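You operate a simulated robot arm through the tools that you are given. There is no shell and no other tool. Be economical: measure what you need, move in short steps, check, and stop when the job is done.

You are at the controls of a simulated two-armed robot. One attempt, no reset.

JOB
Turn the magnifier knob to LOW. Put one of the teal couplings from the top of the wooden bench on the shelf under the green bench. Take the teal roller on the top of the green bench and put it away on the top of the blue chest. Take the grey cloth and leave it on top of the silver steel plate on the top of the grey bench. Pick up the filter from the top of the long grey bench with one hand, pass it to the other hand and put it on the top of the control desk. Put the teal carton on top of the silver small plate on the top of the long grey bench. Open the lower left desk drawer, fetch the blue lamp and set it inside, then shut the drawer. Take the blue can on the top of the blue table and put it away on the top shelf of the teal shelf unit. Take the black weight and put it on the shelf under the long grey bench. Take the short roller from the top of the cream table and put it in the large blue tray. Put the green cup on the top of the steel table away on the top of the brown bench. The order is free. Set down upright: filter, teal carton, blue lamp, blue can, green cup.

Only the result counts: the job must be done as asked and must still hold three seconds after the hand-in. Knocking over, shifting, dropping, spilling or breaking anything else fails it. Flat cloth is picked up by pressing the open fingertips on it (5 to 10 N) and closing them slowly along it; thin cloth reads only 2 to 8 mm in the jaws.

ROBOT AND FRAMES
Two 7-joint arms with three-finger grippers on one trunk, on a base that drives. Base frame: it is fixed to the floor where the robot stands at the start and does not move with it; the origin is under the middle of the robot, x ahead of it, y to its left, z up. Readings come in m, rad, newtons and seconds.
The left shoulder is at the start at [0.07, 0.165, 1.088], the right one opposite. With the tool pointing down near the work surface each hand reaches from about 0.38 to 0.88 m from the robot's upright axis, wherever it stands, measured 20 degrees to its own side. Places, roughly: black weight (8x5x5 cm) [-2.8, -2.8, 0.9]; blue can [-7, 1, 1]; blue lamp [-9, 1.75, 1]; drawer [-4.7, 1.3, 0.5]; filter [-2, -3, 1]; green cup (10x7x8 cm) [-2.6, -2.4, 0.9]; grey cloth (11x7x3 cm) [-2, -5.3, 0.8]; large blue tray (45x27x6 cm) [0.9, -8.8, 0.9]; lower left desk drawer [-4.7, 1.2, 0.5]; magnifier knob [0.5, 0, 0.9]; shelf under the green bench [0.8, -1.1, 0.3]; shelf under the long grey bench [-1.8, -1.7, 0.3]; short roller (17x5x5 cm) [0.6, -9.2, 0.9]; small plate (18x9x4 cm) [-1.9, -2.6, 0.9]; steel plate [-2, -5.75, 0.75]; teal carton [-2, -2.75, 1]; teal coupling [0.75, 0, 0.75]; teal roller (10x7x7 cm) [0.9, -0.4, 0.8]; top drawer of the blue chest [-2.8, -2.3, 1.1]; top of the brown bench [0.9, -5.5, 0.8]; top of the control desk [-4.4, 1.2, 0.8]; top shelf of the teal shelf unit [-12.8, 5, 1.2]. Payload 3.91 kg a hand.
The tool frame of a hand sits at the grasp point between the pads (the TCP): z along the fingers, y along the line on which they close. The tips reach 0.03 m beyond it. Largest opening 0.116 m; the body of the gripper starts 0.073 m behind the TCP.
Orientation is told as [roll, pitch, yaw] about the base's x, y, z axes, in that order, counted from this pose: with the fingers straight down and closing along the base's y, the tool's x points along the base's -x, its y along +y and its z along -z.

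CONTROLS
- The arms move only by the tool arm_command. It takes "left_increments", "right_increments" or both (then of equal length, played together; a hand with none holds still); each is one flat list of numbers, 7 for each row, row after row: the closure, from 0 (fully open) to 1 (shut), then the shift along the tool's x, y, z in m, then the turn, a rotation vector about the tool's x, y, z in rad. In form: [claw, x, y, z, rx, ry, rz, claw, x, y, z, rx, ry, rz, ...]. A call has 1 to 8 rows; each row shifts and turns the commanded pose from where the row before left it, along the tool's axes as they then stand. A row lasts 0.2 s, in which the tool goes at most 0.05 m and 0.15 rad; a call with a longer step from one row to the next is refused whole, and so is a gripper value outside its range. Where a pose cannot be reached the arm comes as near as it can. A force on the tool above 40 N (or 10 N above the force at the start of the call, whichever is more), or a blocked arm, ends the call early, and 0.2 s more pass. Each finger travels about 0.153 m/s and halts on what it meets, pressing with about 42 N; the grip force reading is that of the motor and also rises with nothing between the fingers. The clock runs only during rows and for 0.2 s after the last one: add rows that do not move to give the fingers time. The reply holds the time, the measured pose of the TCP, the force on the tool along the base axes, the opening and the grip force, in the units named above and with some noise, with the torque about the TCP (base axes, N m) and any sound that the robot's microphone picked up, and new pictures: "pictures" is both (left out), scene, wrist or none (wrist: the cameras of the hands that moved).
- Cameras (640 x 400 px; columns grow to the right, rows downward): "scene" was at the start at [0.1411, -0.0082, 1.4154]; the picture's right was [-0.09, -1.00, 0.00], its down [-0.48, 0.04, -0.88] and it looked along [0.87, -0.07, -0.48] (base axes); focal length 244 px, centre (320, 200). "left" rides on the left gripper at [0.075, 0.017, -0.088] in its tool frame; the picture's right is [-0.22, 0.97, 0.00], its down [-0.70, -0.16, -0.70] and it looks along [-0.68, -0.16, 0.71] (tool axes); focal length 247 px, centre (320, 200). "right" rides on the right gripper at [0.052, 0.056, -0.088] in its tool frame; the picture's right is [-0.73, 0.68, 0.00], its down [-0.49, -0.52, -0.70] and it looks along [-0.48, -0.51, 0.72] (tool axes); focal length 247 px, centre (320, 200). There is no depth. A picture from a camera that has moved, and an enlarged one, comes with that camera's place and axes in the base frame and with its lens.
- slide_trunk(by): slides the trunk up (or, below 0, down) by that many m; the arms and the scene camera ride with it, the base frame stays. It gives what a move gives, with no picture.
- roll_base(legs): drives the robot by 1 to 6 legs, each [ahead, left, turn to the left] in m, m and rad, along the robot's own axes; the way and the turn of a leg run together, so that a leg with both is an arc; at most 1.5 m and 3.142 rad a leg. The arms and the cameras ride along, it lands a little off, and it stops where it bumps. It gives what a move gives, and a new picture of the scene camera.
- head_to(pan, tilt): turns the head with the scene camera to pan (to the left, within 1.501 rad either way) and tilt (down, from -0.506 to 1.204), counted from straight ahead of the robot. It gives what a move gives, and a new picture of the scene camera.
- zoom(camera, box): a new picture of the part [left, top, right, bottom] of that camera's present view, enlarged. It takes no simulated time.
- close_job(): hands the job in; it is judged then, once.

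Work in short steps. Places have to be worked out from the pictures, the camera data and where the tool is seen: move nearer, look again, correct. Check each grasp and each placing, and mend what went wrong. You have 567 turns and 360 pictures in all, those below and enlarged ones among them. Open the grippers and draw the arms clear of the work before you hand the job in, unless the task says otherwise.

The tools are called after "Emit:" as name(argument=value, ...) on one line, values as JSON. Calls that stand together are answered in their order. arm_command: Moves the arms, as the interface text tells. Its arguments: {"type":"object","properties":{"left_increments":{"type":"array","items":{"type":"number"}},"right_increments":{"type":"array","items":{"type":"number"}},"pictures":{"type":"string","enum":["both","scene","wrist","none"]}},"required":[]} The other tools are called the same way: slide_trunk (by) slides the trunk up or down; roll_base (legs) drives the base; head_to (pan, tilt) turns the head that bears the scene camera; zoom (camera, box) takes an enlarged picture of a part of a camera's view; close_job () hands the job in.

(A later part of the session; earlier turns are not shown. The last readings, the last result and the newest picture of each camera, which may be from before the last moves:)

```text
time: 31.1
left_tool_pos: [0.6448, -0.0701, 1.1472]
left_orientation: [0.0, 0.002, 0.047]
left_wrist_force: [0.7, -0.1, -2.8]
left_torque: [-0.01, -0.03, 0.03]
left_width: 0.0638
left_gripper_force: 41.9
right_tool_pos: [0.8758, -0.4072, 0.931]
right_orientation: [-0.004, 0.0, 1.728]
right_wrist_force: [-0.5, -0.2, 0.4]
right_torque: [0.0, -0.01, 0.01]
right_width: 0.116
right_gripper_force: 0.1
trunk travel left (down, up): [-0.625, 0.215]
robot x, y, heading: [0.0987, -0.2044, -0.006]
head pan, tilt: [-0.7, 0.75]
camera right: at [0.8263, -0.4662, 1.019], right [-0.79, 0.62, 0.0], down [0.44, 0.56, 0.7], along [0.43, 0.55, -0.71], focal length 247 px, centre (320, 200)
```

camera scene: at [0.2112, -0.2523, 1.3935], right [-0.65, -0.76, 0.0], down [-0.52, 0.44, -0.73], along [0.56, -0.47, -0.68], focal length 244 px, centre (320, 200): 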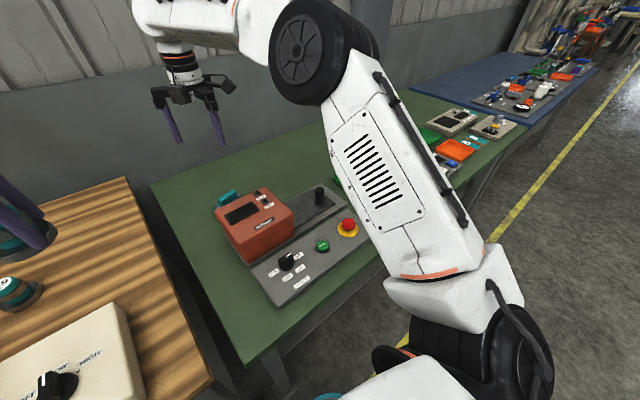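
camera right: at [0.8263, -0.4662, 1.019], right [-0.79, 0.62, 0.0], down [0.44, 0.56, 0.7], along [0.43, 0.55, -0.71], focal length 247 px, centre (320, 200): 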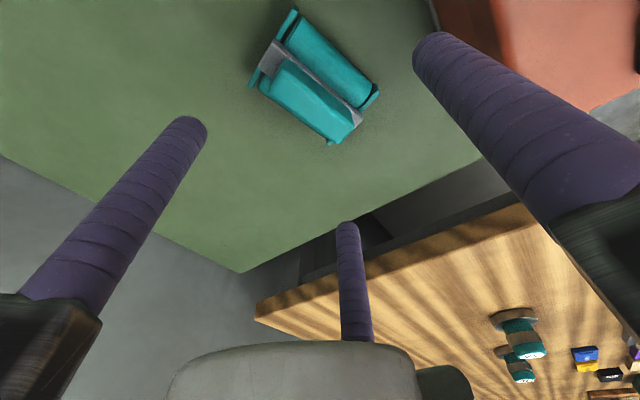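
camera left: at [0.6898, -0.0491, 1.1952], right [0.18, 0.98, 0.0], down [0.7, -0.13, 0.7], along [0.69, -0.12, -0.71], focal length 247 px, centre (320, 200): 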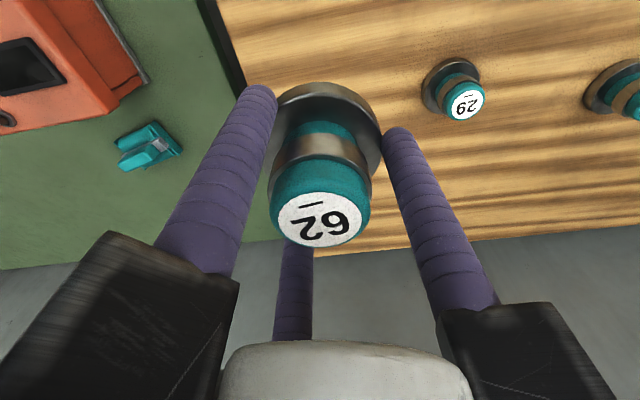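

The handle centre is about (0.872, -0.413). I trim and descend to the handle.

Emit:
arm_command(right_increments=[0, 0.005, 0.005, 0.02, 0, 0, 0, 0, 0, 0, 0.02, 0, 0, 0, 0, 0, 0, 0.017, 0, 0, 0], pictures="wrist")

```text
time: 31.9
left_tool_pos: [0.6461, -0.0693, 1.1462]
left_orientation: [0.0, 0.0, 0.048]
left_wrist_force: [0.6, 0.2, -3.4]
left_torque: [0.03, -0.01, 0.01]
left_width: 0.0635
left_gripper_force: 41.9
right_tool_pos: [0.8689, -0.413, 0.8725]
right_orientation: [-0.003, -0.001, 1.727]
right_wrist_force: [0.4, -0.5, 0.2]
right_torque: [-0.03, 0.02, 0.04]
right_width: 0.1158
right_gripper_force: 0.0
trunk travel left (down, up): [-0.625, 0.215]
robot x, y, heading: [0.0983, -0.1982, -0.002]
head pan, tilt: [-0.7, 0.75]
camera right: at [0.8222, -0.4719, 0.9603], right [-0.79, 0.62, 0.0], down [0.44, 0.56, 0.7], along [0.43, 0.55, -0.71], focal length 247 px, centre (320, 200)
```

right: 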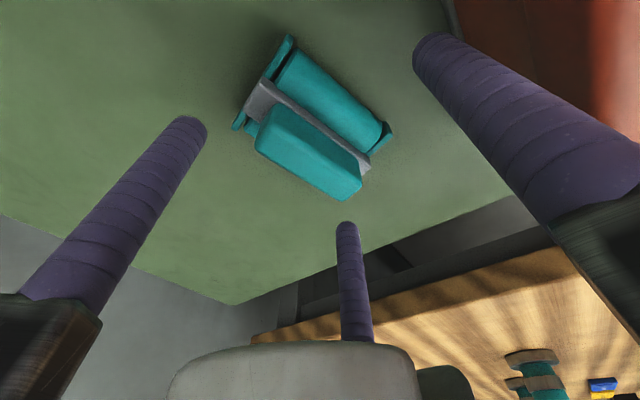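

Two rays cross at handle top z of about 0.842, lower than I thought. I lower 24 mm more and close.

Emit:
arm_command(right_increments=[0, 0, -0.003, 0.012, 0, 0, 0, 0, 0, 0, 0.012, 0, 0, 0, 0.6, 0, 0, 0, 0, 0, 0, 1, 0, 0, 0, 0, 0, 0, 1, 0, 0, 0, 0, 0, 0, 1, 0, 0, 0, 0, 0, 0], pictures="wrist")

```text
time: 33.3
left_tool_pos: [0.645, -0.0701, 1.1464]
left_orientation: [0.0, 0.003, 0.045]
left_wrist_force: [0.7, -0.1, -2.6]
left_torque: [-0.02, -0.01, 0.0]
left_width: 0.0637
left_gripper_force: 42.4
right_tool_pos: [0.8731, -0.4122, 0.849]
right_orientation: [-0.001, -0.001, 1.728]
right_wrist_force: [0.9, 0.3, 2.7]
right_torque: [-0.06, 0.07, -0.09]
right_width: 0.0337
right_gripper_force: 42.0
trunk travel left (down, up): [-0.625, 0.215]
robot x, y, heading: [0.0982, -0.2004, -0.003]
head pan, tilt: [-0.7, 0.75]
camera right: at [0.8249, -0.4717, 0.9372], right [-0.79, 0.62, 0.0], down [0.44, 0.56, 0.7], along [0.43, 0.55, -0.71], focal length 247 px, centre (320, 200)
```

right: 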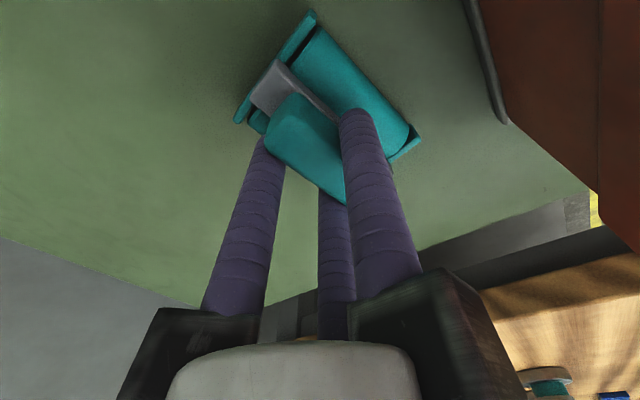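

The handle is gripped. Slow test lift.

Emit:
arm_command(right_increments=[1, 0, 0, -0.005, 0, 0, 0, 1, 0, 0, -0.01, 0, 0, 0, 1, 0, 0, -0.02, 0, 0, 0, 1, 0, 0, -0.03, 0, 0, 0, 1, 0, 0, -0.03, 0, 0, 0, 1, 0, 0, -0.03, 0, 0, 0], pictures="wrist")

```text
time: 34.7
left_tool_pos: [0.6458, -0.0697, 1.1468]
left_orientation: [-0.001, -0.001, 0.046]
left_wrist_force: [0.0, 0.4, -3.0]
left_torque: [0.0, -0.01, -0.02]
left_width: 0.0636
left_gripper_force: 41.8
right_tool_pos: [0.8712, -0.4104, 0.9713]
right_orientation: [-0.001, 0.0, 1.727]
right_wrist_force: [-1.3, 0.3, -3.1]
right_torque: [0.02, -0.04, 0.0]
right_width: 0.0338
right_gripper_force: 42.2
trunk travel left (down, up): [-0.625, 0.215]
robot x, y, heading: [0.0964, -0.1948, -0.003]
head pan, tilt: [-0.7, 0.75]
camera right: at [0.8238, -0.4697, 1.0596], right [-0.79, 0.62, 0.0], down [0.44, 0.56, 0.7], along [0.43, 0.55, -0.71], focal length 247 px, centre (320, 200)
```

right: 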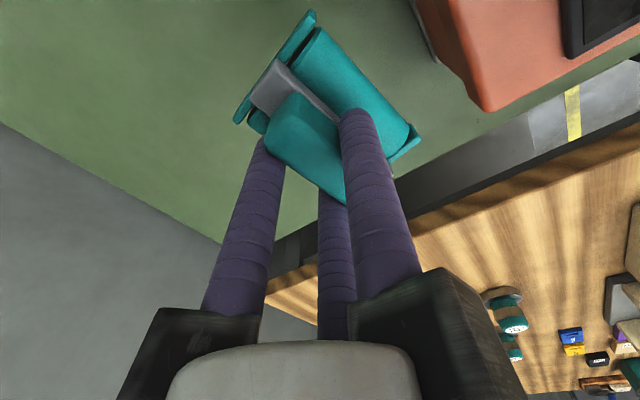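

Both objects are held. I raise the right hand and pull it back over the aisle side.

Emit:
arm_command(right_increments=[1, 0, 0, -0.045, 0, 0, 0, 1, 0, 0, -0.045, 0, 0, 0, 1, 0, 0, -0.045, 0, 0, 0, 1, 0, 0.02, -0.04, 0, 0, 0, 1, 0, 0.045, 0, 0, 0, 0, 1, 0, 0.045, 0, 0, 0, 0, 1, 0, 0.045, 0, 0, 0, 0, 1, 0, 0.045, 0, 0, 0, 0], pictures="none")

Emit:
arm_command(right_increments=[1, 0.01, 0.045, 0, 0, 0, 0, 1, 0.02, 0.04, 0, 0, 0, 0, 1, 0.02, 0.04, 0, 0, 0, 0, 1, 0.02, 0.03, 0, 0, 0, 0], pictures="none")

Emit:
roll_base(legs=[[-0.3, 0, 0], [0, -0.6, 0]])

Emit:
head_to(pan=-0.3, tilt=0.9)

```text
time: 36.5
left_tool_pos: [0.6435, -0.0704, 1.1476]
left_orientation: [0.0, -0.002, 0.049]
left_wrist_force: [-0.2, 0.7, -3.2]
left_torque: [0.02, -0.01, -0.02]
left_width: 0.0636
left_gripper_force: 42.3
right_tool_pos: [0.6715, -0.4427, 1.1484]
right_orientation: [-0.004, -0.002, 1.729]
right_wrist_force: [-0.9, 0.7, -3.4]
right_torque: [0.0, -0.09, -0.04]
right_width: 0.0337
right_gripper_force: 42.0
trunk travel left (down, up): [-0.625, 0.215]
robot x, y, heading: [0.0994, -0.1961, -0.001]
head pan, tilt: [-0.7, 0.75]
```

```text
time: 37.5
left_tool_pos: [0.6448, -0.0715, 1.147]
left_orientation: [0.002, -0.002, 0.047]
left_wrist_force: [-0.8, 0.2, -4.0]
left_torque: [-0.06, -0.01, 0.01]
left_width: 0.0637
left_gripper_force: 41.7
right_tool_pos: [0.5291, -0.5368, 1.1433]
right_orientation: [-0.003, 0.003, 1.728]
right_wrist_force: [-1.3, -3.2, -4.2]
right_torque: [0.28, -0.08, 0.02]
right_width: 0.0337
right_gripper_force: 41.9
trunk travel left (down, up): [-0.625, 0.215]
robot x, y, heading: [0.0983, -0.199, -0.004]
head pan, tilt: [-0.7, 0.75]
```

```text
time: 42.5
left_tool_pos: [0.3433, -0.6618, 1.1468]
left_orientation: [-0.001, 0.001, 0.051]
left_wrist_force: [-0.2, -0.3, -2.8]
left_torque: [-0.01, 0.03, 0.0]
left_width: 0.0636
left_gripper_force: 42.1
right_tool_pos: [0.2291, -1.1286, 1.1431]
right_orientation: [-0.003, 0.001, 1.732]
right_wrist_force: [0.5, -0.6, -3.3]
right_torque: [0.02, -0.02, -0.03]
right_width: 0.0339
right_gripper_force: 42.1
trunk travel left (down, up): [-0.625, 0.215]
robot x, y, heading: [-0.21, -0.7935, -0.001]
head pan, tilt: [-0.7, 0.75]
camera scene: at [-0.0919, -0.8452, 1.3935], right [-0.64, -0.77, 0.0], down [-0.52, 0.44, -0.73], along [0.56, -0.47, -0.68], focal length 244 px, centre (320, 200)
```

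scene: 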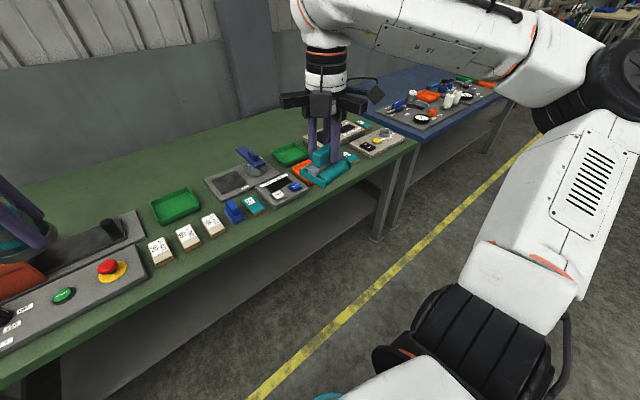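

```text
time: 43.4
left_tool_pos: [0.3418, -0.6606, 1.1463]
left_orientation: [0.002, 0.001, 0.051]
left_wrist_force: [-0.3, -0.1, -2.1]
left_torque: [0.0, 0.01, 0.01]
left_width: 0.0632
left_gripper_force: 41.3
right_tool_pos: [0.2294, -1.1274, 1.1429]
right_orientation: [-0.001, 0.0, 1.732]
right_wrist_force: [-0.9, 0.2, -3.1]
right_torque: [-0.02, -0.01, 0.0]
right_width: 0.0339
right_gripper_force: 41.7
trunk travel left (down, up): [-0.625, 0.215]
robot x, y, heading: [-0.2053, -0.7917, -0.0]
head pan, tilt: [-0.3, 0.901]
camera scene: at [-0.0832, -0.8141, 1.3816], right [-0.3, -0.96, 0.0], down [-0.75, 0.23, -0.62], along [0.59, -0.18, -0.78], focal length 244 px, centre (320, 200)
```

scene: 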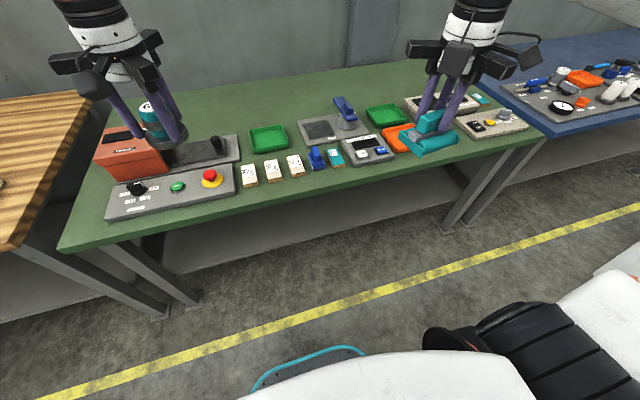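

The shelf's front edge is recessed to about x = 0.53. I back off, lower the trunk, and then drive the extended low hand in under the bench.

Emit:
roll_base(legs=[[-0.42, -0.14, 0]])

Emit:
slide_trunk(by=-0.56)

Emit:
head_to(pan=0, tilt=0.2)

```text
time: 46.0
left_tool_pos: [-0.069, -0.8043, 1.1468]
left_orientation: [-0.001, 0.0, 0.053]
left_wrist_force: [-0.5, 0.2, -2.2]
left_torque: [0.03, -0.01, -0.03]
left_width: 0.063
left_gripper_force: 42.1
right_tool_pos: [-0.1797, -1.2707, 1.1431]
right_orientation: [0.0, 0.0, 1.734]
right_wrist_force: [-0.6, -0.3, -2.5]
right_torque: [-0.04, -0.02, 0.01]
right_width: 0.0335
right_gripper_force: 42.4
trunk travel left (down, up): [-0.625, 0.215]
robot x, y, heading: [-0.6185, -0.9344, 0.003]
head pan, tilt: [-0.3, 0.901]
camera scene: at [-0.4937, -0.958, 1.3816], right [-0.29, -0.96, 0.0], down [-0.75, 0.23, -0.62], along [0.59, -0.18, -0.78], focal length 244 px, centre (320, 200)
```

scene: 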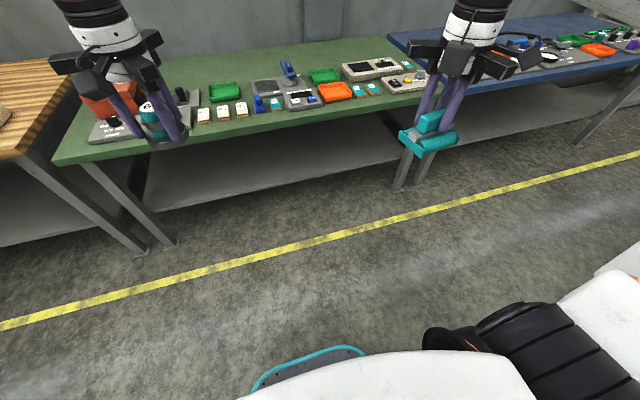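

```text
refused: -0.56 is not a number from -0.4 to 0.4
```

```text
time: 47.1
left_tool_pos: [-0.0683, -0.8034, 1.1462]
left_orientation: [0.0, 0.0, 0.054]
left_wrist_force: [-0.3, 0.0, -2.6]
left_torque: [0.02, 0.0, 0.0]
left_width: 0.0625
left_gripper_force: 41.5
right_tool_pos: [-0.1803, -1.2712, 1.1427]
right_orientation: [-0.001, 0.001, 1.732]
right_wrist_force: [0.1, -0.3, -3.2]
right_torque: [0.02, 0.02, 0.01]
right_width: 0.0337
right_gripper_force: 42.4
trunk travel left (down, up): [-0.625, 0.215]
robot x, y, heading: [-0.6203, -0.9329, 0.007]
head pan, tilt: [0.0, 0.201]
camera scene: at [-0.4728, -0.9357, 1.4431], right [0.0, -1.0, 0.0], down [-0.2, 0.0, -0.98], along [0.98, 0.0, -0.2], focal length 244 px, centre (320, 200)
```

scene: 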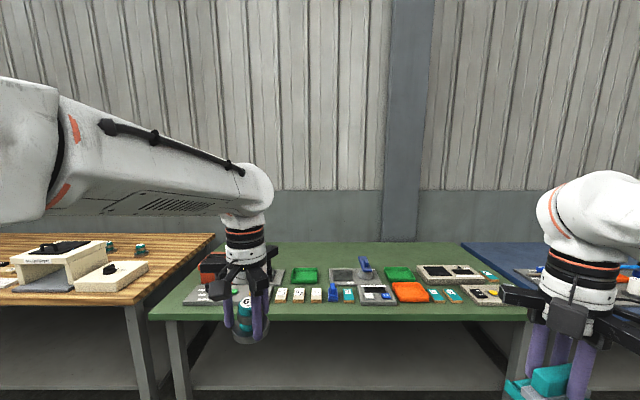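

The left width is drifting slightly, so I check the coupling in the wrist view and lower the trunk in two parts.

Emit:
zoom(camera="left", box=[160, 50, 480, 250])

Emit:
slide_trunk(by=-0.3)

Emit:
slide_trunk(by=-0.28)

```text
2.00 times, centred on (320, 150) of left
camera zoom: at [-0.1441, -0.7919, 1.2353], right [0.17, 0.99, 0.0], down [0.7, -0.12, 0.7], along [0.69, -0.12, -0.71], focal length 494 px, centre (320, 300)
```

zoom: 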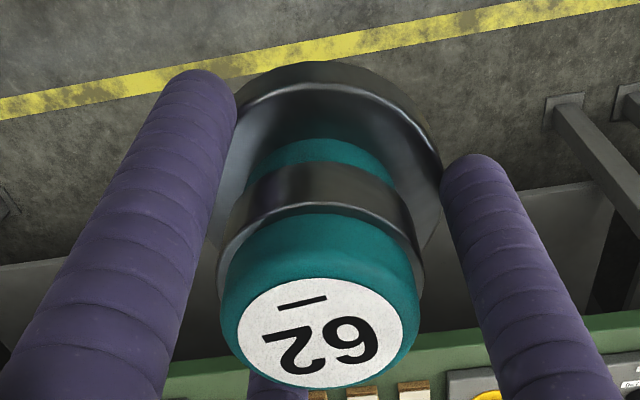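

```text
time: 50.1
left_tool_pos: [-0.0684, -0.8032, 0.847]
left_orientation: [-0.001, 0.0, 0.053]
left_wrist_force: [0.3, 0.2, -3.5]
left_torque: [-0.03, 0.0, 0.01]
left_width: 0.0407
left_gripper_force: 41.5
right_tool_pos: [-0.1807, -1.272, 0.843]
right_orientation: [-0.003, 0.0, 1.732]
right_wrist_force: [0.5, 0.2, -3.0]
right_torque: [-0.04, -0.02, 0.02]
right_width: 0.0338
right_gripper_force: 42.2
trunk travel left (down, up): [-0.325, 0.515]
robot x, y, heading: [-0.615, -0.9323, 0.004]
head pan, tilt: [0.0, 0.201]
```

```text
time: 52.9
left_tool_pos: [-0.07, -0.8036, 0.5662]
left_orientation: [0.0, 0.001, 0.055]
left_wrist_force: [0.7, -0.1, -2.0]
left_torque: [0.03, 0.02, -0.05]
left_width: 0.0407
left_gripper_force: 42.4
right_tool_pos: [-0.1814, -1.2704, 0.5627]
right_orientation: [-0.003, 0.001, 1.735]
right_wrist_force: [0.0, 0.3, -2.8]
right_torque: [0.01, 0.02, -0.02]
right_width: 0.0339
right_gripper_force: 42.2
trunk travel left (down, up): [-0.045, 0.795]
robot x, y, heading: [-0.6168, -0.9347, -0.0]
head pan, tilt: [0.0, 0.201]
```

The width jumped to 41 mm, yet the weight is still there. I check the view.

Emit:
zoom(camera="left", box=[160, 50, 480, 250])

Emit:
zoom(camera="scene", box=[0, 0, 640, 400])

```text
2.00 times, centred on (320, 150) of left
camera zoom: at [-0.1445, -0.7918, 0.6554], right [0.17, 0.99, 0.0], down [0.7, -0.12, 0.7], along [0.69, -0.12, -0.71], focal length 494 px, centre (320, 300)
```

zoom: 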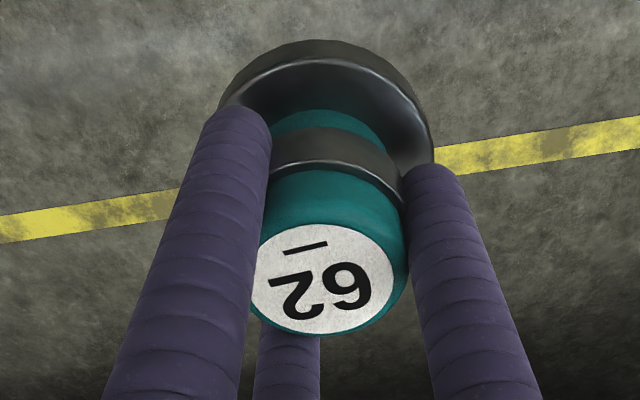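

```text
1.00 times, centred on (320, 200) of scene (not enlarged: the box is as wide or as high as the picture)
camera zoom: at [-0.4731, -0.9355, 0.8632], right [0.0, -1.0, 0.0], down [-0.2, 0.0, -0.98], along [0.98, 0.0, -0.2], focal length 244 px, centre (320, 200)
```

zoom: 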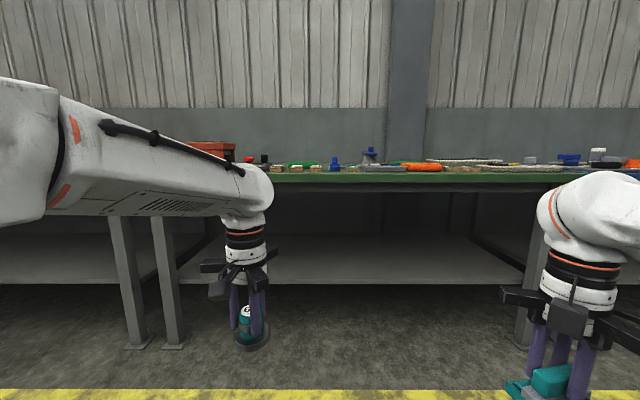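

Good luck: it is now held by the neck just above the flange. The shelf is at about z = 0.28–0.30 and the bench underside at 0.75. I extend the left arm low in front of the bench.

Emit:
arm_command(left_increments=[1, -0.03, 0, 0.02, 0, 0, 0, 1, -0.03, 0, 0.02, 0, 0, 0, 1, -0.03, 0, 0.02, 0, 0, 0, 1, -0.03, 0, 0.02, 0, 0, 0, 1, -0.03, 0, 0.02, 0, 0, 0, 1, -0.03, 0, 0.02, 0, 0, 0, 1, -0.03, 0, 0.02, 0, 0, 0, 1, -0.03, 0, 0.02, 0, 0, 0], pictures="both")

```text
time: 54.7
left_tool_pos: [0.1723, -0.7904, 0.4052]
left_orientation: [0.001, 0.0, 0.055]
left_wrist_force: [0.4, -1.1, -2.5]
left_torque: [0.01, -0.01, 0.01]
left_width: 0.0407
left_gripper_force: 42.0
right_tool_pos: [-0.1798, -1.2708, 0.5628]
right_orientation: [-0.001, 0.0, 1.733]
right_wrist_force: [0.0, 0.0, -3.2]
right_torque: [0.03, -0.06, -0.01]
right_width: 0.0341
right_gripper_force: 42.0
trunk travel left (down, up): [-0.045, 0.795]
robot x, y, heading: [-0.6206, -0.9338, 0.001]
head pan, tilt: [0.0, 0.201]
camera scene: at [-0.4728, -0.9355, 0.863], right [0.0, -1.0, 0.0], down [-0.2, 0.0, -0.98], along [0.98, 0.0, -0.2], focal length 244 px, centre (320, 200)
camera left: at [0.098, -0.7786, 0.4943], right [0.17, 0.99, 0.0], down [0.7, -0.12, 0.7], along [0.69, -0.12, -0.71], focal length 247 px, centre (320, 200)
```

scene: 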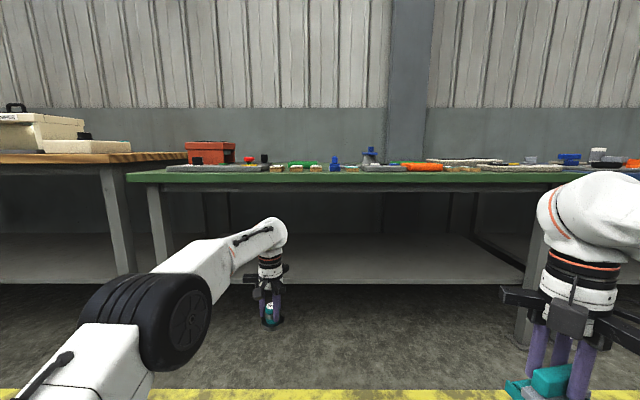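
left: 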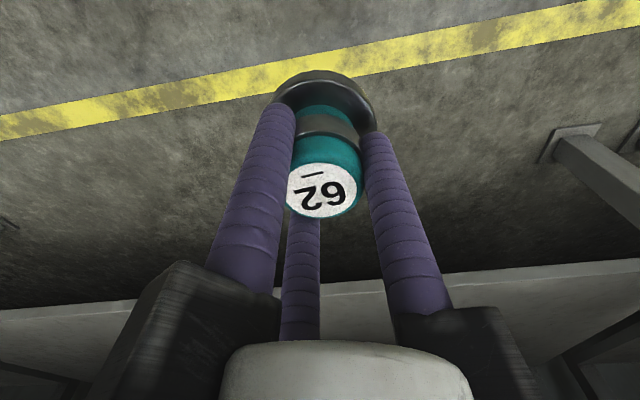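

The arm is now low and flat. I drive 0.42 m forward to carry it in over the shelf.

Emit:
roll_base(legs=[[0.42, 0, 0]])

Emit:
zoom(camera="left", box=[0, 0, 640, 400])

```text
time: 57.3
left_tool_pos: [0.6024, -0.7976, 0.4055]
left_orientation: [-0.001, 0.0, 0.045]
left_wrist_force: [-0.2, -0.1, -2.5]
left_torque: [-0.01, -0.02, 0.04]
left_width: 0.0408
left_gripper_force: 41.5
right_tool_pos: [0.2454, -1.2751, 0.5617]
right_orientation: [0.0, 0.001, 1.726]
right_wrist_force: [-0.6, -0.2, -3.6]
right_torque: [0.02, -0.04, 0.0]
right_width: 0.034
right_gripper_force: 42.1
trunk travel left (down, up): [-0.045, 0.795]
robot x, y, heading: [-0.1901, -0.9334, 0.0]
head pan, tilt: [0.0, 0.201]
camera scene: at [-0.0448, -0.9373, 0.8631], right [-0.01, -1.0, 0.0], down [-0.2, 0.0, -0.98], along [0.98, -0.01, -0.2], focal length 244 px, centre (320, 200)
```

scene: 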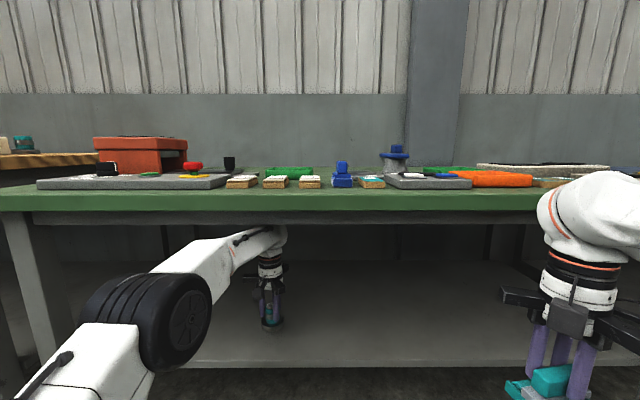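

```text
1.00 times, centred on (320, 200) of left (not enlarged: the box is as wide or as high as the picture)
camera zoom: at [0.5271, -0.7855, 0.4949], right [0.18, 0.98, 0.0], down [0.7, -0.13, 0.7], along [0.69, -0.13, -0.71], focal length 247 px, centre (320, 200)
```

zoom: 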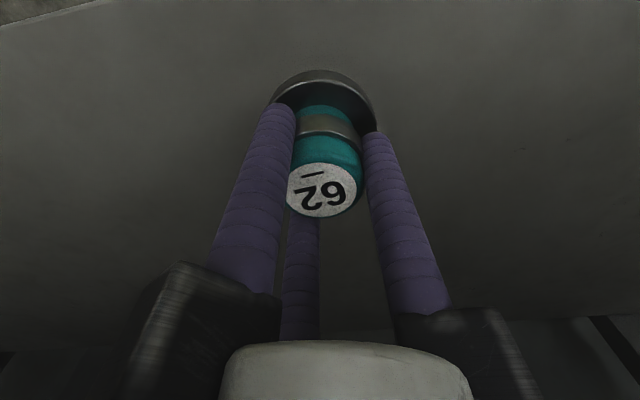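

The coupling is over the shelf, about 8 cm behind its front edge. I nudge deeper and lower until it touches.

Emit:
arm_command(left_increments=[1, -0.03, 0, 0, 0, 0, 0, 1, 0, 0, 0.02, 0, 0, 0, 1, 0, 0, 0.01, 0, 0, 0, 1, 0, 0, 0.01, 0, 0, 0, 1, 0, 0, 0.01, 0, 0, 0, 1, 0, 0, 0.01, 0, 0, 0], pictures="none")

```text
time: 58.7
left_tool_pos: [0.6316, -0.7978, 0.3561]
left_orientation: [-0.002, -0.014, 0.044]
left_wrist_force: [-8.5, -2.8, 36.3]
left_torque: [-0.19, 0.67, -0.04]
left_width: 0.0409
left_gripper_force: 42.2
right_tool_pos: [0.2437, -1.2761, 0.5657]
right_orientation: [-0.006, -0.001, 1.724]
right_wrist_force: [0.0, 0.4, -2.2]
right_torque: [0.02, -0.04, -0.01]
right_width: 0.0338
right_gripper_force: 42.5
trunk travel left (down, up): [-0.045, 0.795]
robot x, y, heading: [-0.1889, -0.9374, -0.006]
head pan, tilt: [0.0, 0.201]
```

Contact at 36 N. I relieve it slightly, open, and rise.

Emit:
arm_command(left_increments=[1, 0, 0, -0.01, 0, 0, 0, 0.6, 0, 0, 0, 0, 0, 0, 0, 0, 0, 0, 0, 0, 0, 0, 0, 0, 0, 0, 0, 0, 0, 0, 0, -0.02, 0, 0, 0, 0, 0, 0, -0.03, 0, 0, 0, 0, 0, 0, -0.015, 0, 0, 0], pictures="wrist")

```text
time: 60.3
left_tool_pos: [0.6265, -0.7933, 0.418]
left_orientation: [0.0, -0.002, 0.043]
left_wrist_force: [0.5, -0.3, 0.1]
left_torque: [0.0, 0.01, -0.02]
left_width: 0.1158
left_gripper_force: 0.2
left hand out of reach, approached as far as the arm can: row 6
right_tool_pos: [0.245, -1.2756, 0.5629]
right_orientation: [-0.001, -0.001, 1.728]
right_wrist_force: [-0.1, 0.1, -3.1]
right_torque: [-0.03, -0.01, 0.0]
right_width: 0.0338
right_gripper_force: 42.1
trunk travel left (down, up): [-0.045, 0.795]
robot x, y, heading: [-0.1854, -0.9394, -0.008]
head pan, tilt: [0.0, 0.201]
camera left: at [0.5518, -0.7802, 0.5081], right [0.18, 0.98, 0.0], down [0.7, -0.13, 0.7], along [0.69, -0.13, -0.71], focal length 247 px, centre (320, 200)
```

left: 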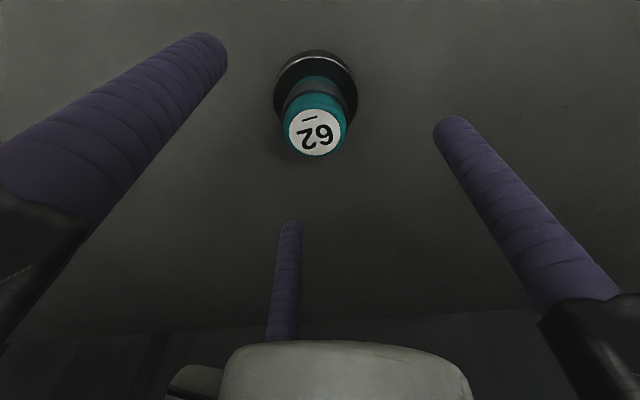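

The coupling stands upright on the shelf and the fingertips are above it. I back straight out.

Emit:
roll_base(legs=[[-0.5, 0, 0]])

Emit:
zoom(camera="scene", box=[160, 180, 480, 320])

Emit:
slide_trunk(by=0.4)

Emit:
slide_trunk(by=0.2)

```text
time: 63.3
left_tool_pos: [0.124, -0.7917, 0.4183]
left_orientation: [-0.001, -0.004, 0.042]
left_wrist_force: [0.7, -0.5, -0.5]
left_torque: [0.03, 0.01, -0.02]
left_width: 0.116
left_gripper_force: 0.1
right_tool_pos: [-0.2614, -1.2733, 0.5627]
right_orientation: [-0.002, -0.001, 1.721]
right_wrist_force: [-0.6, 0.6, -3.5]
right_torque: [-0.04, -0.02, 0.02]
right_width: 0.0337
right_gripper_force: 42.0
trunk travel left (down, up): [-0.045, 0.795]
robot x, y, heading: [-0.6943, -0.9354, -0.009]
head pan, tilt: [0.0, 0.201]
camera scene: at [-0.5493, -0.9341, 0.8632], right [-0.01, -1.0, 0.0], down [-0.2, 0.0, -0.98], along [0.98, -0.01, -0.2], focal length 244 px, centre (320, 200)
```

scene: 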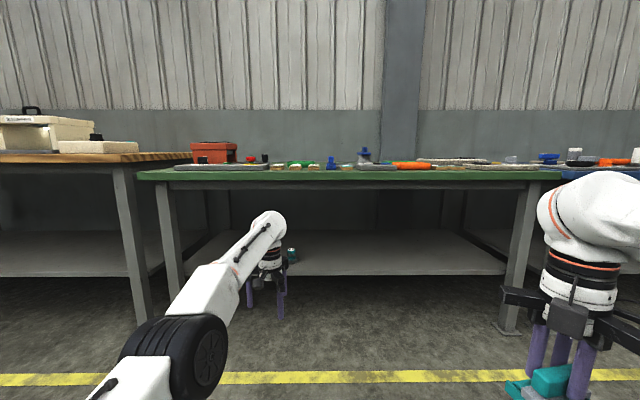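

```text
2.00 times, centred on (320, 250) of scene
camera zoom: at [-0.5493, -0.9341, 0.8632], right [-0.01, -1.0, 0.0], down [-0.2, 0.0, -0.98], along [0.98, -0.01, -0.2], focal length 487 px, centre (320, 100)
```

zoom: 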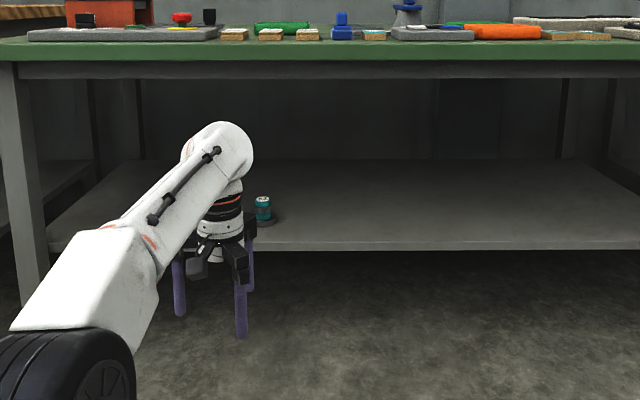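

```text
time: 67.1
left_tool_pos: [0.123, -0.792, 0.8198]
left_orientation: [0.0, -0.001, 0.041]
left_wrist_force: [-0.2, 0.3, 0.1]
left_torque: [0.03, -0.03, -0.01]
left_width: 0.1163
left_gripper_force: 0.0
right_tool_pos: [-0.2612, -1.2727, 0.9626]
right_orientation: [0.0, 0.001, 1.72]
right_wrist_force: [0.0, 0.3, -3.0]
right_torque: [-0.02, -0.06, 0.01]
right_width: 0.034
right_gripper_force: 42.0
trunk travel left (down, up): [-0.445, 0.395]
robot x, y, heading: [-0.6946, -0.9316, -0.006]
head pan, tilt: [0.0, 0.201]
```

```text
time: 69.3
left_tool_pos: [0.1229, -0.793, 1.0191]
left_orientation: [0.0, -0.003, 0.042]
left_wrist_force: [-0.4, 0.8, -0.3]
left_torque: [-0.02, -0.03, 0.05]
left_width: 0.1161
left_gripper_force: 0.1
right_tool_pos: [-0.2614, -1.2732, 1.1622]
right_orientation: [0.001, -0.001, 1.72]
right_wrist_force: [0.2, -0.2, -4.0]
right_torque: [-0.01, -0.03, 0.01]
right_width: 0.0339
right_gripper_force: 42.1
trunk travel left (down, up): [-0.645, 0.195]
robot x, y, heading: [-0.6919, -0.9268, -0.007]
head pan, tilt: [0.0, 0.201]
```

The coupling is done. I retract the left arm and turn around to survey the other benches.

Emit:
arm_command(left_increments=[0, 0.045, 0.01, -0.015, 0, 0, 0, 0, 0.045, 0.01, -0.015, 0, 0, 0, 0, 0.045, 0.01, -0.015, 0, 0, 0, 0, 0.045, 0.01, -0.015, 0, 0, 0, 0, 0.045, 0.01, -0.015, 0, 0, 0, 0, 0.045, 0.01, -0.015, 0, 0, 0, 0, 0.045, 0.01, -0.015, 0, 0, 0, 0, 0.045, 0.01, -0.015, 0, 0, 0], pictures="none")

Emit:
roll_base(legs=[[0, 0, -1.57]])

Emit:
head_to(pan=-0.9, tilt=0.35)

```text
time: 71.1
left_tool_pos: [-0.2405, -0.7366, 1.1336]
left_orientation: [0.103, -0.011, 0.022]
left_wrist_force: [-1.2, 1.0, 1.5]
left_torque: [-0.08, -0.12, 0.01]
left_width: 0.1161
left_gripper_force: 0.2
right_tool_pos: [-0.2614, -1.2749, 1.1623]
right_orientation: [-0.002, -0.001, 1.722]
right_wrist_force: [-1.1, -1.9, -3.0]
right_torque: [0.07, -0.04, -0.05]
right_width: 0.0338
right_gripper_force: 42.5
trunk travel left (down, up): [-0.645, 0.195]
robot x, y, heading: [-0.6942, -0.9331, -0.006]
head pan, tilt: [0.0, 0.201]
```

```text
time: 75.3
left_tool_pos: [-0.4831, -1.3853, 1.1374]
left_orientation: [-0.001, -0.003, -1.521]
left_wrist_force: [-0.1, 0.3, 0.4]
left_torque: [0.0, -0.02, 0.0]
left_width: 0.1158
left_gripper_force: 0.0
right_tool_pos: [-1.0302, -1.3681, 1.1632]
right_orientation: [-0.003, -0.001, 0.16]
right_wrist_force: [-0.9, -0.1, -2.2]
right_torque: [-0.04, -0.01, 0.03]
right_width: 0.0337
right_gripper_force: 41.6
trunk travel left (down, up): [-0.645, 0.195]
robot x, y, heading: [-0.6915, -0.9308, -1.574]
head pan, tilt: [0.0, 0.201]
camera scene: at [-0.6933, -1.0763, 1.4632], right [-1.0, 0.0, 0.0], down [0.0, 0.2, -0.98], along [0.0, -0.98, -0.2], focal length 244 px, centre (320, 200)
```

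scene: 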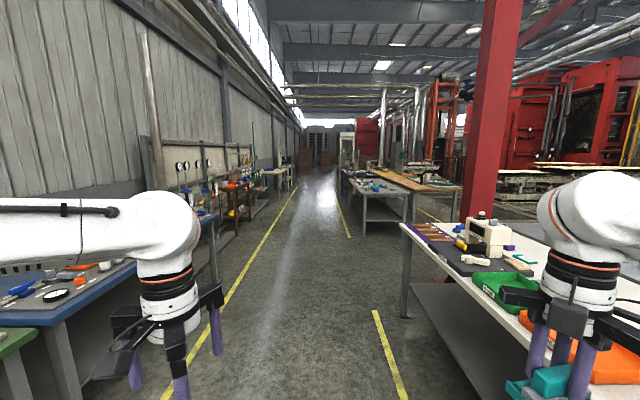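

```text
time: 76.5
left_tool_pos: [-0.4841, -1.3852, 1.1369]
left_orientation: [0.002, 0.0, -1.519]
left_wrist_force: [0.3, 0.2, -0.3]
left_torque: [0.02, 0.0, 0.01]
left_width: 0.1162
left_gripper_force: 0.1
right_tool_pos: [-1.0313, -1.368, 1.163]
right_orientation: [-0.001, 0.001, 0.159]
right_wrist_force: [0.2, -0.4, -2.1]
right_torque: [-0.03, 0.01, 0.03]
right_width: 0.034
right_gripper_force: 41.9
trunk travel left (down, up): [-0.645, 0.195]
robot x, y, heading: [-0.6954, -0.9335, -1.571]
head pan, tilt: [-0.901, 0.351]
camera scene: at [-0.7662, -1.0409, 1.4492], right [-0.62, 0.78, 0.0], down [0.27, 0.21, -0.94], along [-0.74, -0.58, -0.34], focal length 244 px, centre (320, 200)
```

scene: 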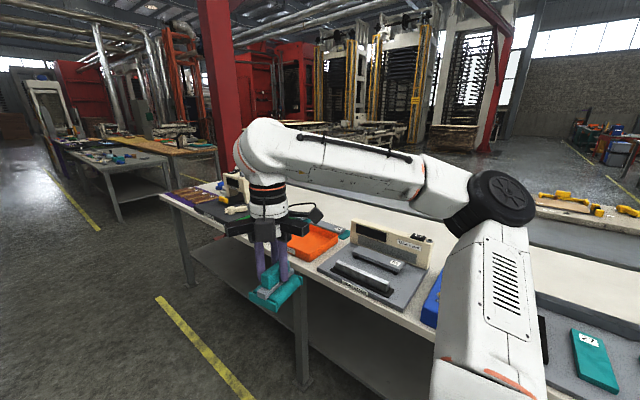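

The pale bench on the right (front edge about x = -1.37, end near y = -2.9) looks like the long grey bench. I drive down the aisle and look at it.

Emit:
roll_base(legs=[[1.45, 0.1, 0]])

Emit:
head_to(pan=-1.4, tilt=0.25)

```text
time: 83.9
left_tool_pos: [-0.3714, -2.8566, 1.1363]
left_orientation: [-0.002, 0.001, -1.51]
left_wrist_force: [0.0, -0.8, -0.2]
left_torque: [0.01, 0.0, 0.01]
left_width: 0.116
left_gripper_force: 0.1
right_tool_pos: [-0.9182, -2.8455, 1.1635]
right_orientation: [-0.001, -0.001, 0.169]
right_wrist_force: [0.4, 0.1, -2.5]
right_torque: [-0.02, 0.01, 0.02]
right_width: 0.0338
right_gripper_force: 41.8
trunk travel left (down, up): [-0.645, 0.195]
robot x, y, heading: [-0.5866, -2.4058, -1.562]
head pan, tilt: [-0.901, 0.351]
camera scene: at [-0.6581, -2.5157, 1.4492], right [-0.63, 0.78, 0.0], down [0.27, 0.22, -0.94], along [-0.73, -0.59, -0.34], focal length 244 px, centre (320, 200)
```

scene: 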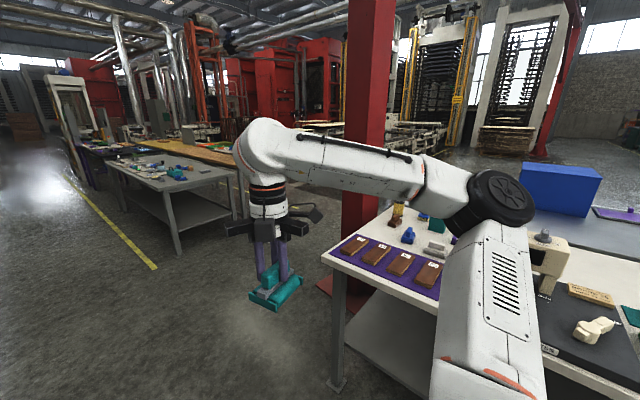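

```text
time: 84.8
left_tool_pos: [-0.3719, -2.8584, 1.1376]
left_orientation: [0.001, -0.001, -1.508]
left_wrist_force: [0.7, -0.5, -0.2]
left_torque: [0.01, 0.01, 0.01]
left_width: 0.116
left_gripper_force: 0.0
right_tool_pos: [-0.9193, -2.8451, 1.1625]
right_orientation: [-0.003, -0.001, 0.171]
right_wrist_force: [-0.6, 0.5, -3.0]
right_torque: [-0.02, 0.0, -0.04]
right_width: 0.0337
right_gripper_force: 41.6
trunk travel left (down, up): [-0.645, 0.195]
robot x, y, heading: [-0.587, -2.4064, -1.559]
head pan, tilt: [-1.4, 0.25]
camera scene: at [-0.6776, -2.474, 1.4586], right [-0.18, 0.98, 0.0], down [0.24, 0.05, -0.97], along [-0.95, -0.18, -0.25], focal length 244 px, centre (320, 200)
```

scene: 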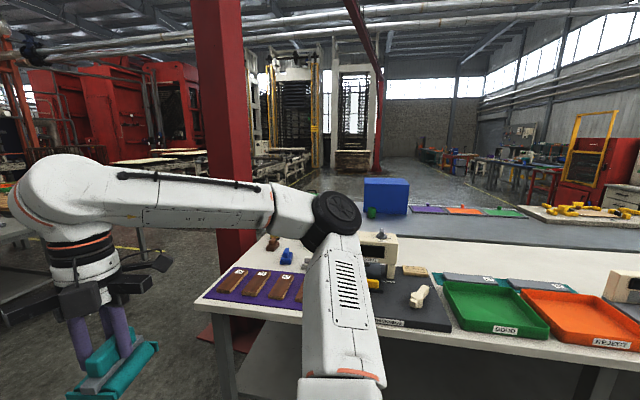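

The arm hides the view. I turn to face the long bench directly.

Emit:
roll_base(legs=[[0, 0, -1.57]])

Emit:
head_to(pan=0, tilt=0.35)

```text
time: 89.0
left_tool_pos: [-1.0278, -2.6373, 1.1364]
left_orientation: [-0.001, -0.002, -3.041]
left_wrist_force: [-0.2, 0.2, -0.1]
left_torque: [0.04, 0.02, 0.04]
left_width: 0.1164
left_gripper_force: 0.1
right_tool_pos: [-1.0377, -2.0908, 1.1632]
right_orientation: [0.0, 0.001, -1.363]
right_wrist_force: [0.2, 1.2, -4.0]
right_torque: [-0.04, 0.0, 0.01]
right_width: 0.0338
right_gripper_force: 42.0
trunk travel left (down, up): [-0.645, 0.195]
robot x, y, heading: [-0.5831, -2.4067, -3.094]
head pan, tilt: [-1.4, 0.25]
camera scene: at [-0.6569, -2.3176, 1.4586], right [0.98, 0.22, 0.0], down [0.05, -0.24, -0.97], along [-0.21, 0.95, -0.25], focal length 244 px, centre (320, 200)
```

scene: 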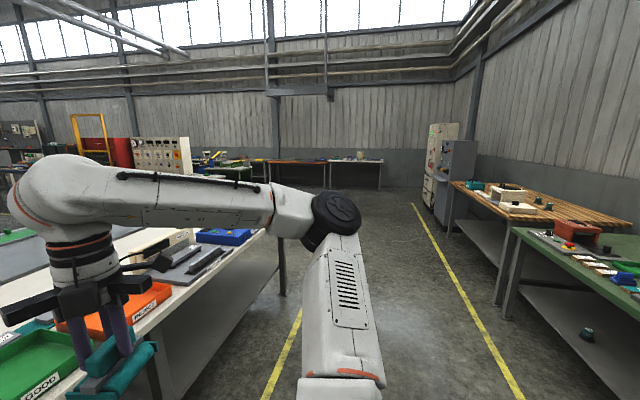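

```text
time: 90.5
left_tool_pos: [-1.0293, -2.638, 1.1372]
left_orientation: [0.001, 0.0, -3.041]
left_wrist_force: [-0.4, 0.5, -0.6]
left_torque: [-0.04, 0.01, 0.02]
left_width: 0.1158
left_gripper_force: 0.0
right_tool_pos: [-1.0381, -2.0912, 1.1637]
right_orientation: [-0.001, 0.0, -1.364]
right_wrist_force: [0.1, -0.2, -2.7]
right_torque: [0.03, -0.01, 0.03]
right_width: 0.0336
right_gripper_force: 42.2
trunk travel left (down, up): [-0.645, 0.195]
robot x, y, heading: [-0.5876, -2.4106, -3.096]
head pan, tilt: [0.0, 0.351]
camera scene: at [-0.7296, -2.4132, 1.4492], right [-0.05, 1.0, 0.0], down [0.34, 0.02, -0.94], along [-0.94, -0.04, -0.34], focal length 244 px, centre (320, 200)
```

scene: 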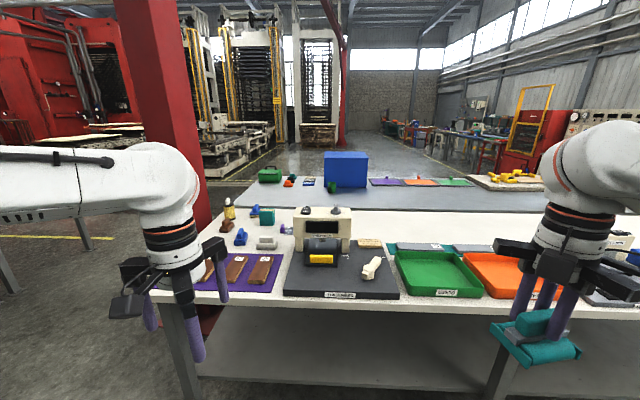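

Emit:
zoom(camera="scene", box=[200, 140, 360, 260])

Emit:
zoom(camera="scene", box=[360, 140, 560, 270])

```text
3.33 times, centred on (280, 200) of scene
camera zoom: at [-0.7296, -2.4132, 1.4492], right [-0.05, 1.0, 0.0], down [0.34, 0.02, -0.94], along [-0.94, -0.04, -0.34], focal length 812 px, centre (453, 200)
```

zoom: 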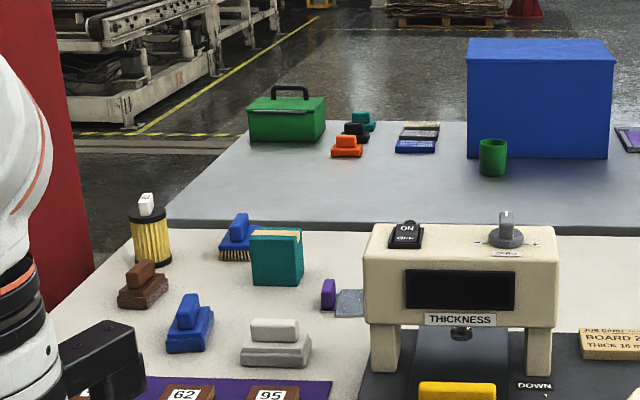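

```text
3.08 times, centred on (460, 205) of scene
camera zoom: at [-0.7296, -2.4132, 1.4492], right [-0.05, 1.0, 0.0], down [0.34, 0.02, -0.94], along [-0.94, -0.04, -0.34], focal length 750 px, centre (-111, 185)
```

zoom: 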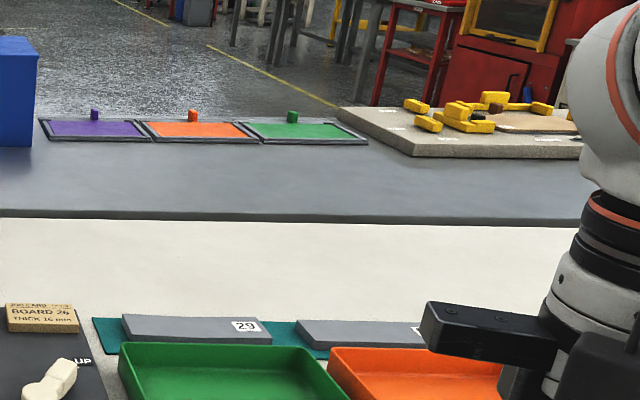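

I can map the bench now. On it are the filter at (-2.04, -3.01), the carton at (-1.96, -2.76) and the silver small plate at (-1.9, -2.64), with the bench top at z of about 0.85. The steel table with the blue chest, cup and black weight is behind. I drive to the bench's south-east corner, from which the carton and plate are reachable.

Emit:
roll_base(legs=[[0, 1.0, 0], [0, 0, -1.437]])

Emit:
head_to(pan=0.5, tilt=0.5)

```text
time: 99.4
left_tool_pos: [-0.8208, -3.0114, 1.136]
left_orientation: [-0.001, -0.002, 1.775]
left_wrist_force: [0.2, 0.3, 0.3]
left_torque: [0.0, -0.02, 0.0]
left_width: 0.116
left_gripper_force: 0.0
right_tool_pos: [-0.2771, -2.9461, 1.164]
right_orientation: [0.0, 0.0, -2.827]
right_wrist_force: [-0.1, 0.4, -3.0]
right_torque: [0.03, 0.01, -0.02]
right_width: 0.0338
right_gripper_force: 42.4
trunk travel left (down, up): [-0.645, 0.195]
robot x, y, heading: [-0.5444, -3.428, 1.726]
head pan, tilt: [0.0, 0.351]
camera scene: at [-0.5645, -3.2861, 1.4492], right [0.99, 0.15, 0.0], down [0.05, -0.34, -0.94], along [-0.14, 0.93, -0.34], focal length 244 px, centre (320, 200)
```

scene: 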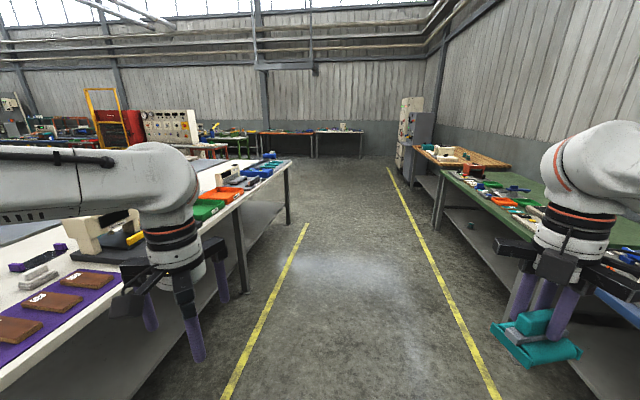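

```text
time: 100.3
left_tool_pos: [-0.8201, -3.0116, 1.1372]
left_orientation: [0.001, -0.002, 1.774]
left_wrist_force: [-0.6, -0.5, -0.8]
left_torque: [0.0, 0.0, -0.01]
left_width: 0.1157
left_gripper_force: 0.1
right_tool_pos: [-0.2772, -2.946, 1.1629]
right_orientation: [0.001, 0.0, -2.827]
right_wrist_force: [0.4, -0.6, -2.8]
right_torque: [0.0, 0.01, -0.02]
right_width: 0.0336
right_gripper_force: 42.5
trunk travel left (down, up): [-0.645, 0.195]
robot x, y, heading: [-0.5414, -3.4306, 1.724]
head pan, tilt: [0.499, 0.499]
camera scene: at [-0.6055, -3.3058, 1.4355], right [0.79, 0.61, 0.0], down [0.29, -0.38, -0.88], along [-0.53, 0.7, -0.48], focal length 244 px, centre (320, 200)
```

scene: 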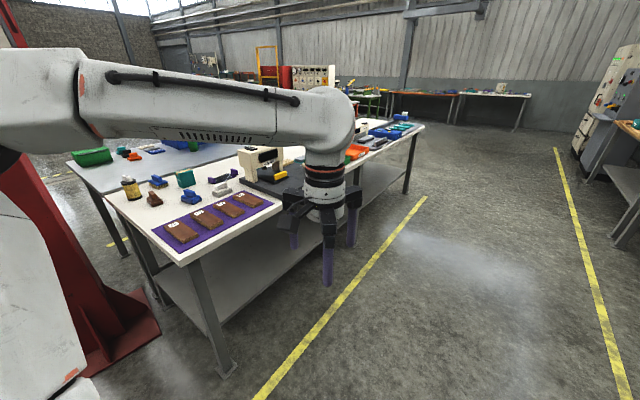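

The column's base plate reaches to about x = -1.88, so I come in facing north-west to keep the left elbow away from it. First part of the approach:

Emit:
roll_base(legs=[[0, 0.55, 0], [0, 0, 0.376]])

Emit:
head_to(pan=0.2, tilt=0.55)

```text
time: 104.6
left_tool_pos: [-1.4884, -3.2288, 1.1374]
left_orientation: [-0.002, -0.001, 2.157]
left_wrist_force: [-0.1, -0.2, -0.1]
left_torque: [-0.03, -0.03, 0.0]
left_width: 0.1161
left_gripper_force: 0.0
right_tool_pos: [-1.0089, -2.9648, 1.1626]
right_orientation: [0.001, -0.002, -2.443]
right_wrist_force: [-0.8, 0.0, -3.0]
right_torque: [0.02, -0.01, 0.01]
right_width: 0.0341
right_gripper_force: 41.9
trunk travel left (down, up): [-0.645, 0.195]
robot x, y, heading: [-1.0776, -3.5126, 2.104]
head pan, tilt: [0.499, 0.499]
camera scene: at [-1.1804, -3.4219, 1.4355], right [0.51, 0.86, 0.0], down [0.41, -0.24, -0.88], along [-0.75, 0.45, -0.48], focal length 244 px, centre (320, 200)
```

scene: 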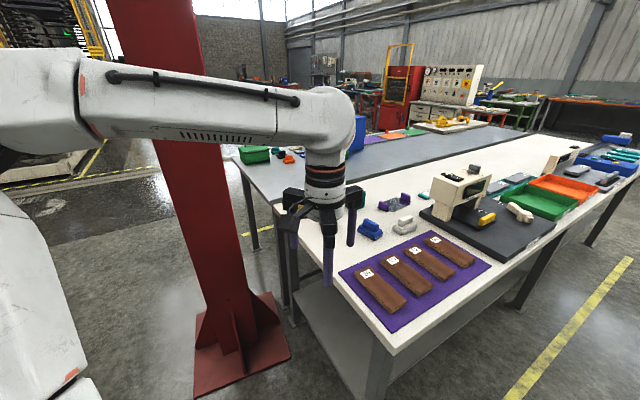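

```text
time: 105.4
left_tool_pos: [-1.4886, -3.2295, 1.1368]
left_orientation: [0.0, -0.003, 2.159]
left_wrist_force: [-0.4, -0.2, 0.0]
left_torque: [-0.01, 0.0, 0.01]
left_width: 0.1159
left_gripper_force: 0.0
right_tool_pos: [-1.0093, -2.9654, 1.1617]
right_orientation: [0.001, -0.002, -2.446]
right_wrist_force: [-0.5, -0.4, -2.6]
right_torque: [0.01, 0.01, 0.01]
right_width: 0.0338
right_gripper_force: 41.9
trunk travel left (down, up): [-0.645, 0.195]
robot x, y, heading: [-1.0743, -3.513, 2.109]
head pan, tilt: [0.201, 0.55]
camera scene: at [-1.1623, -3.4019, 1.4309], right [0.74, 0.67, 0.0], down [0.35, -0.39, -0.85], along [-0.57, 0.63, -0.52], focal length 244 px, centre (320, 200)
```

scene: 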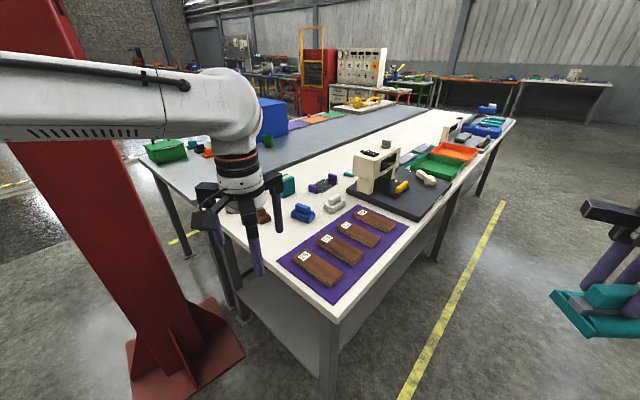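

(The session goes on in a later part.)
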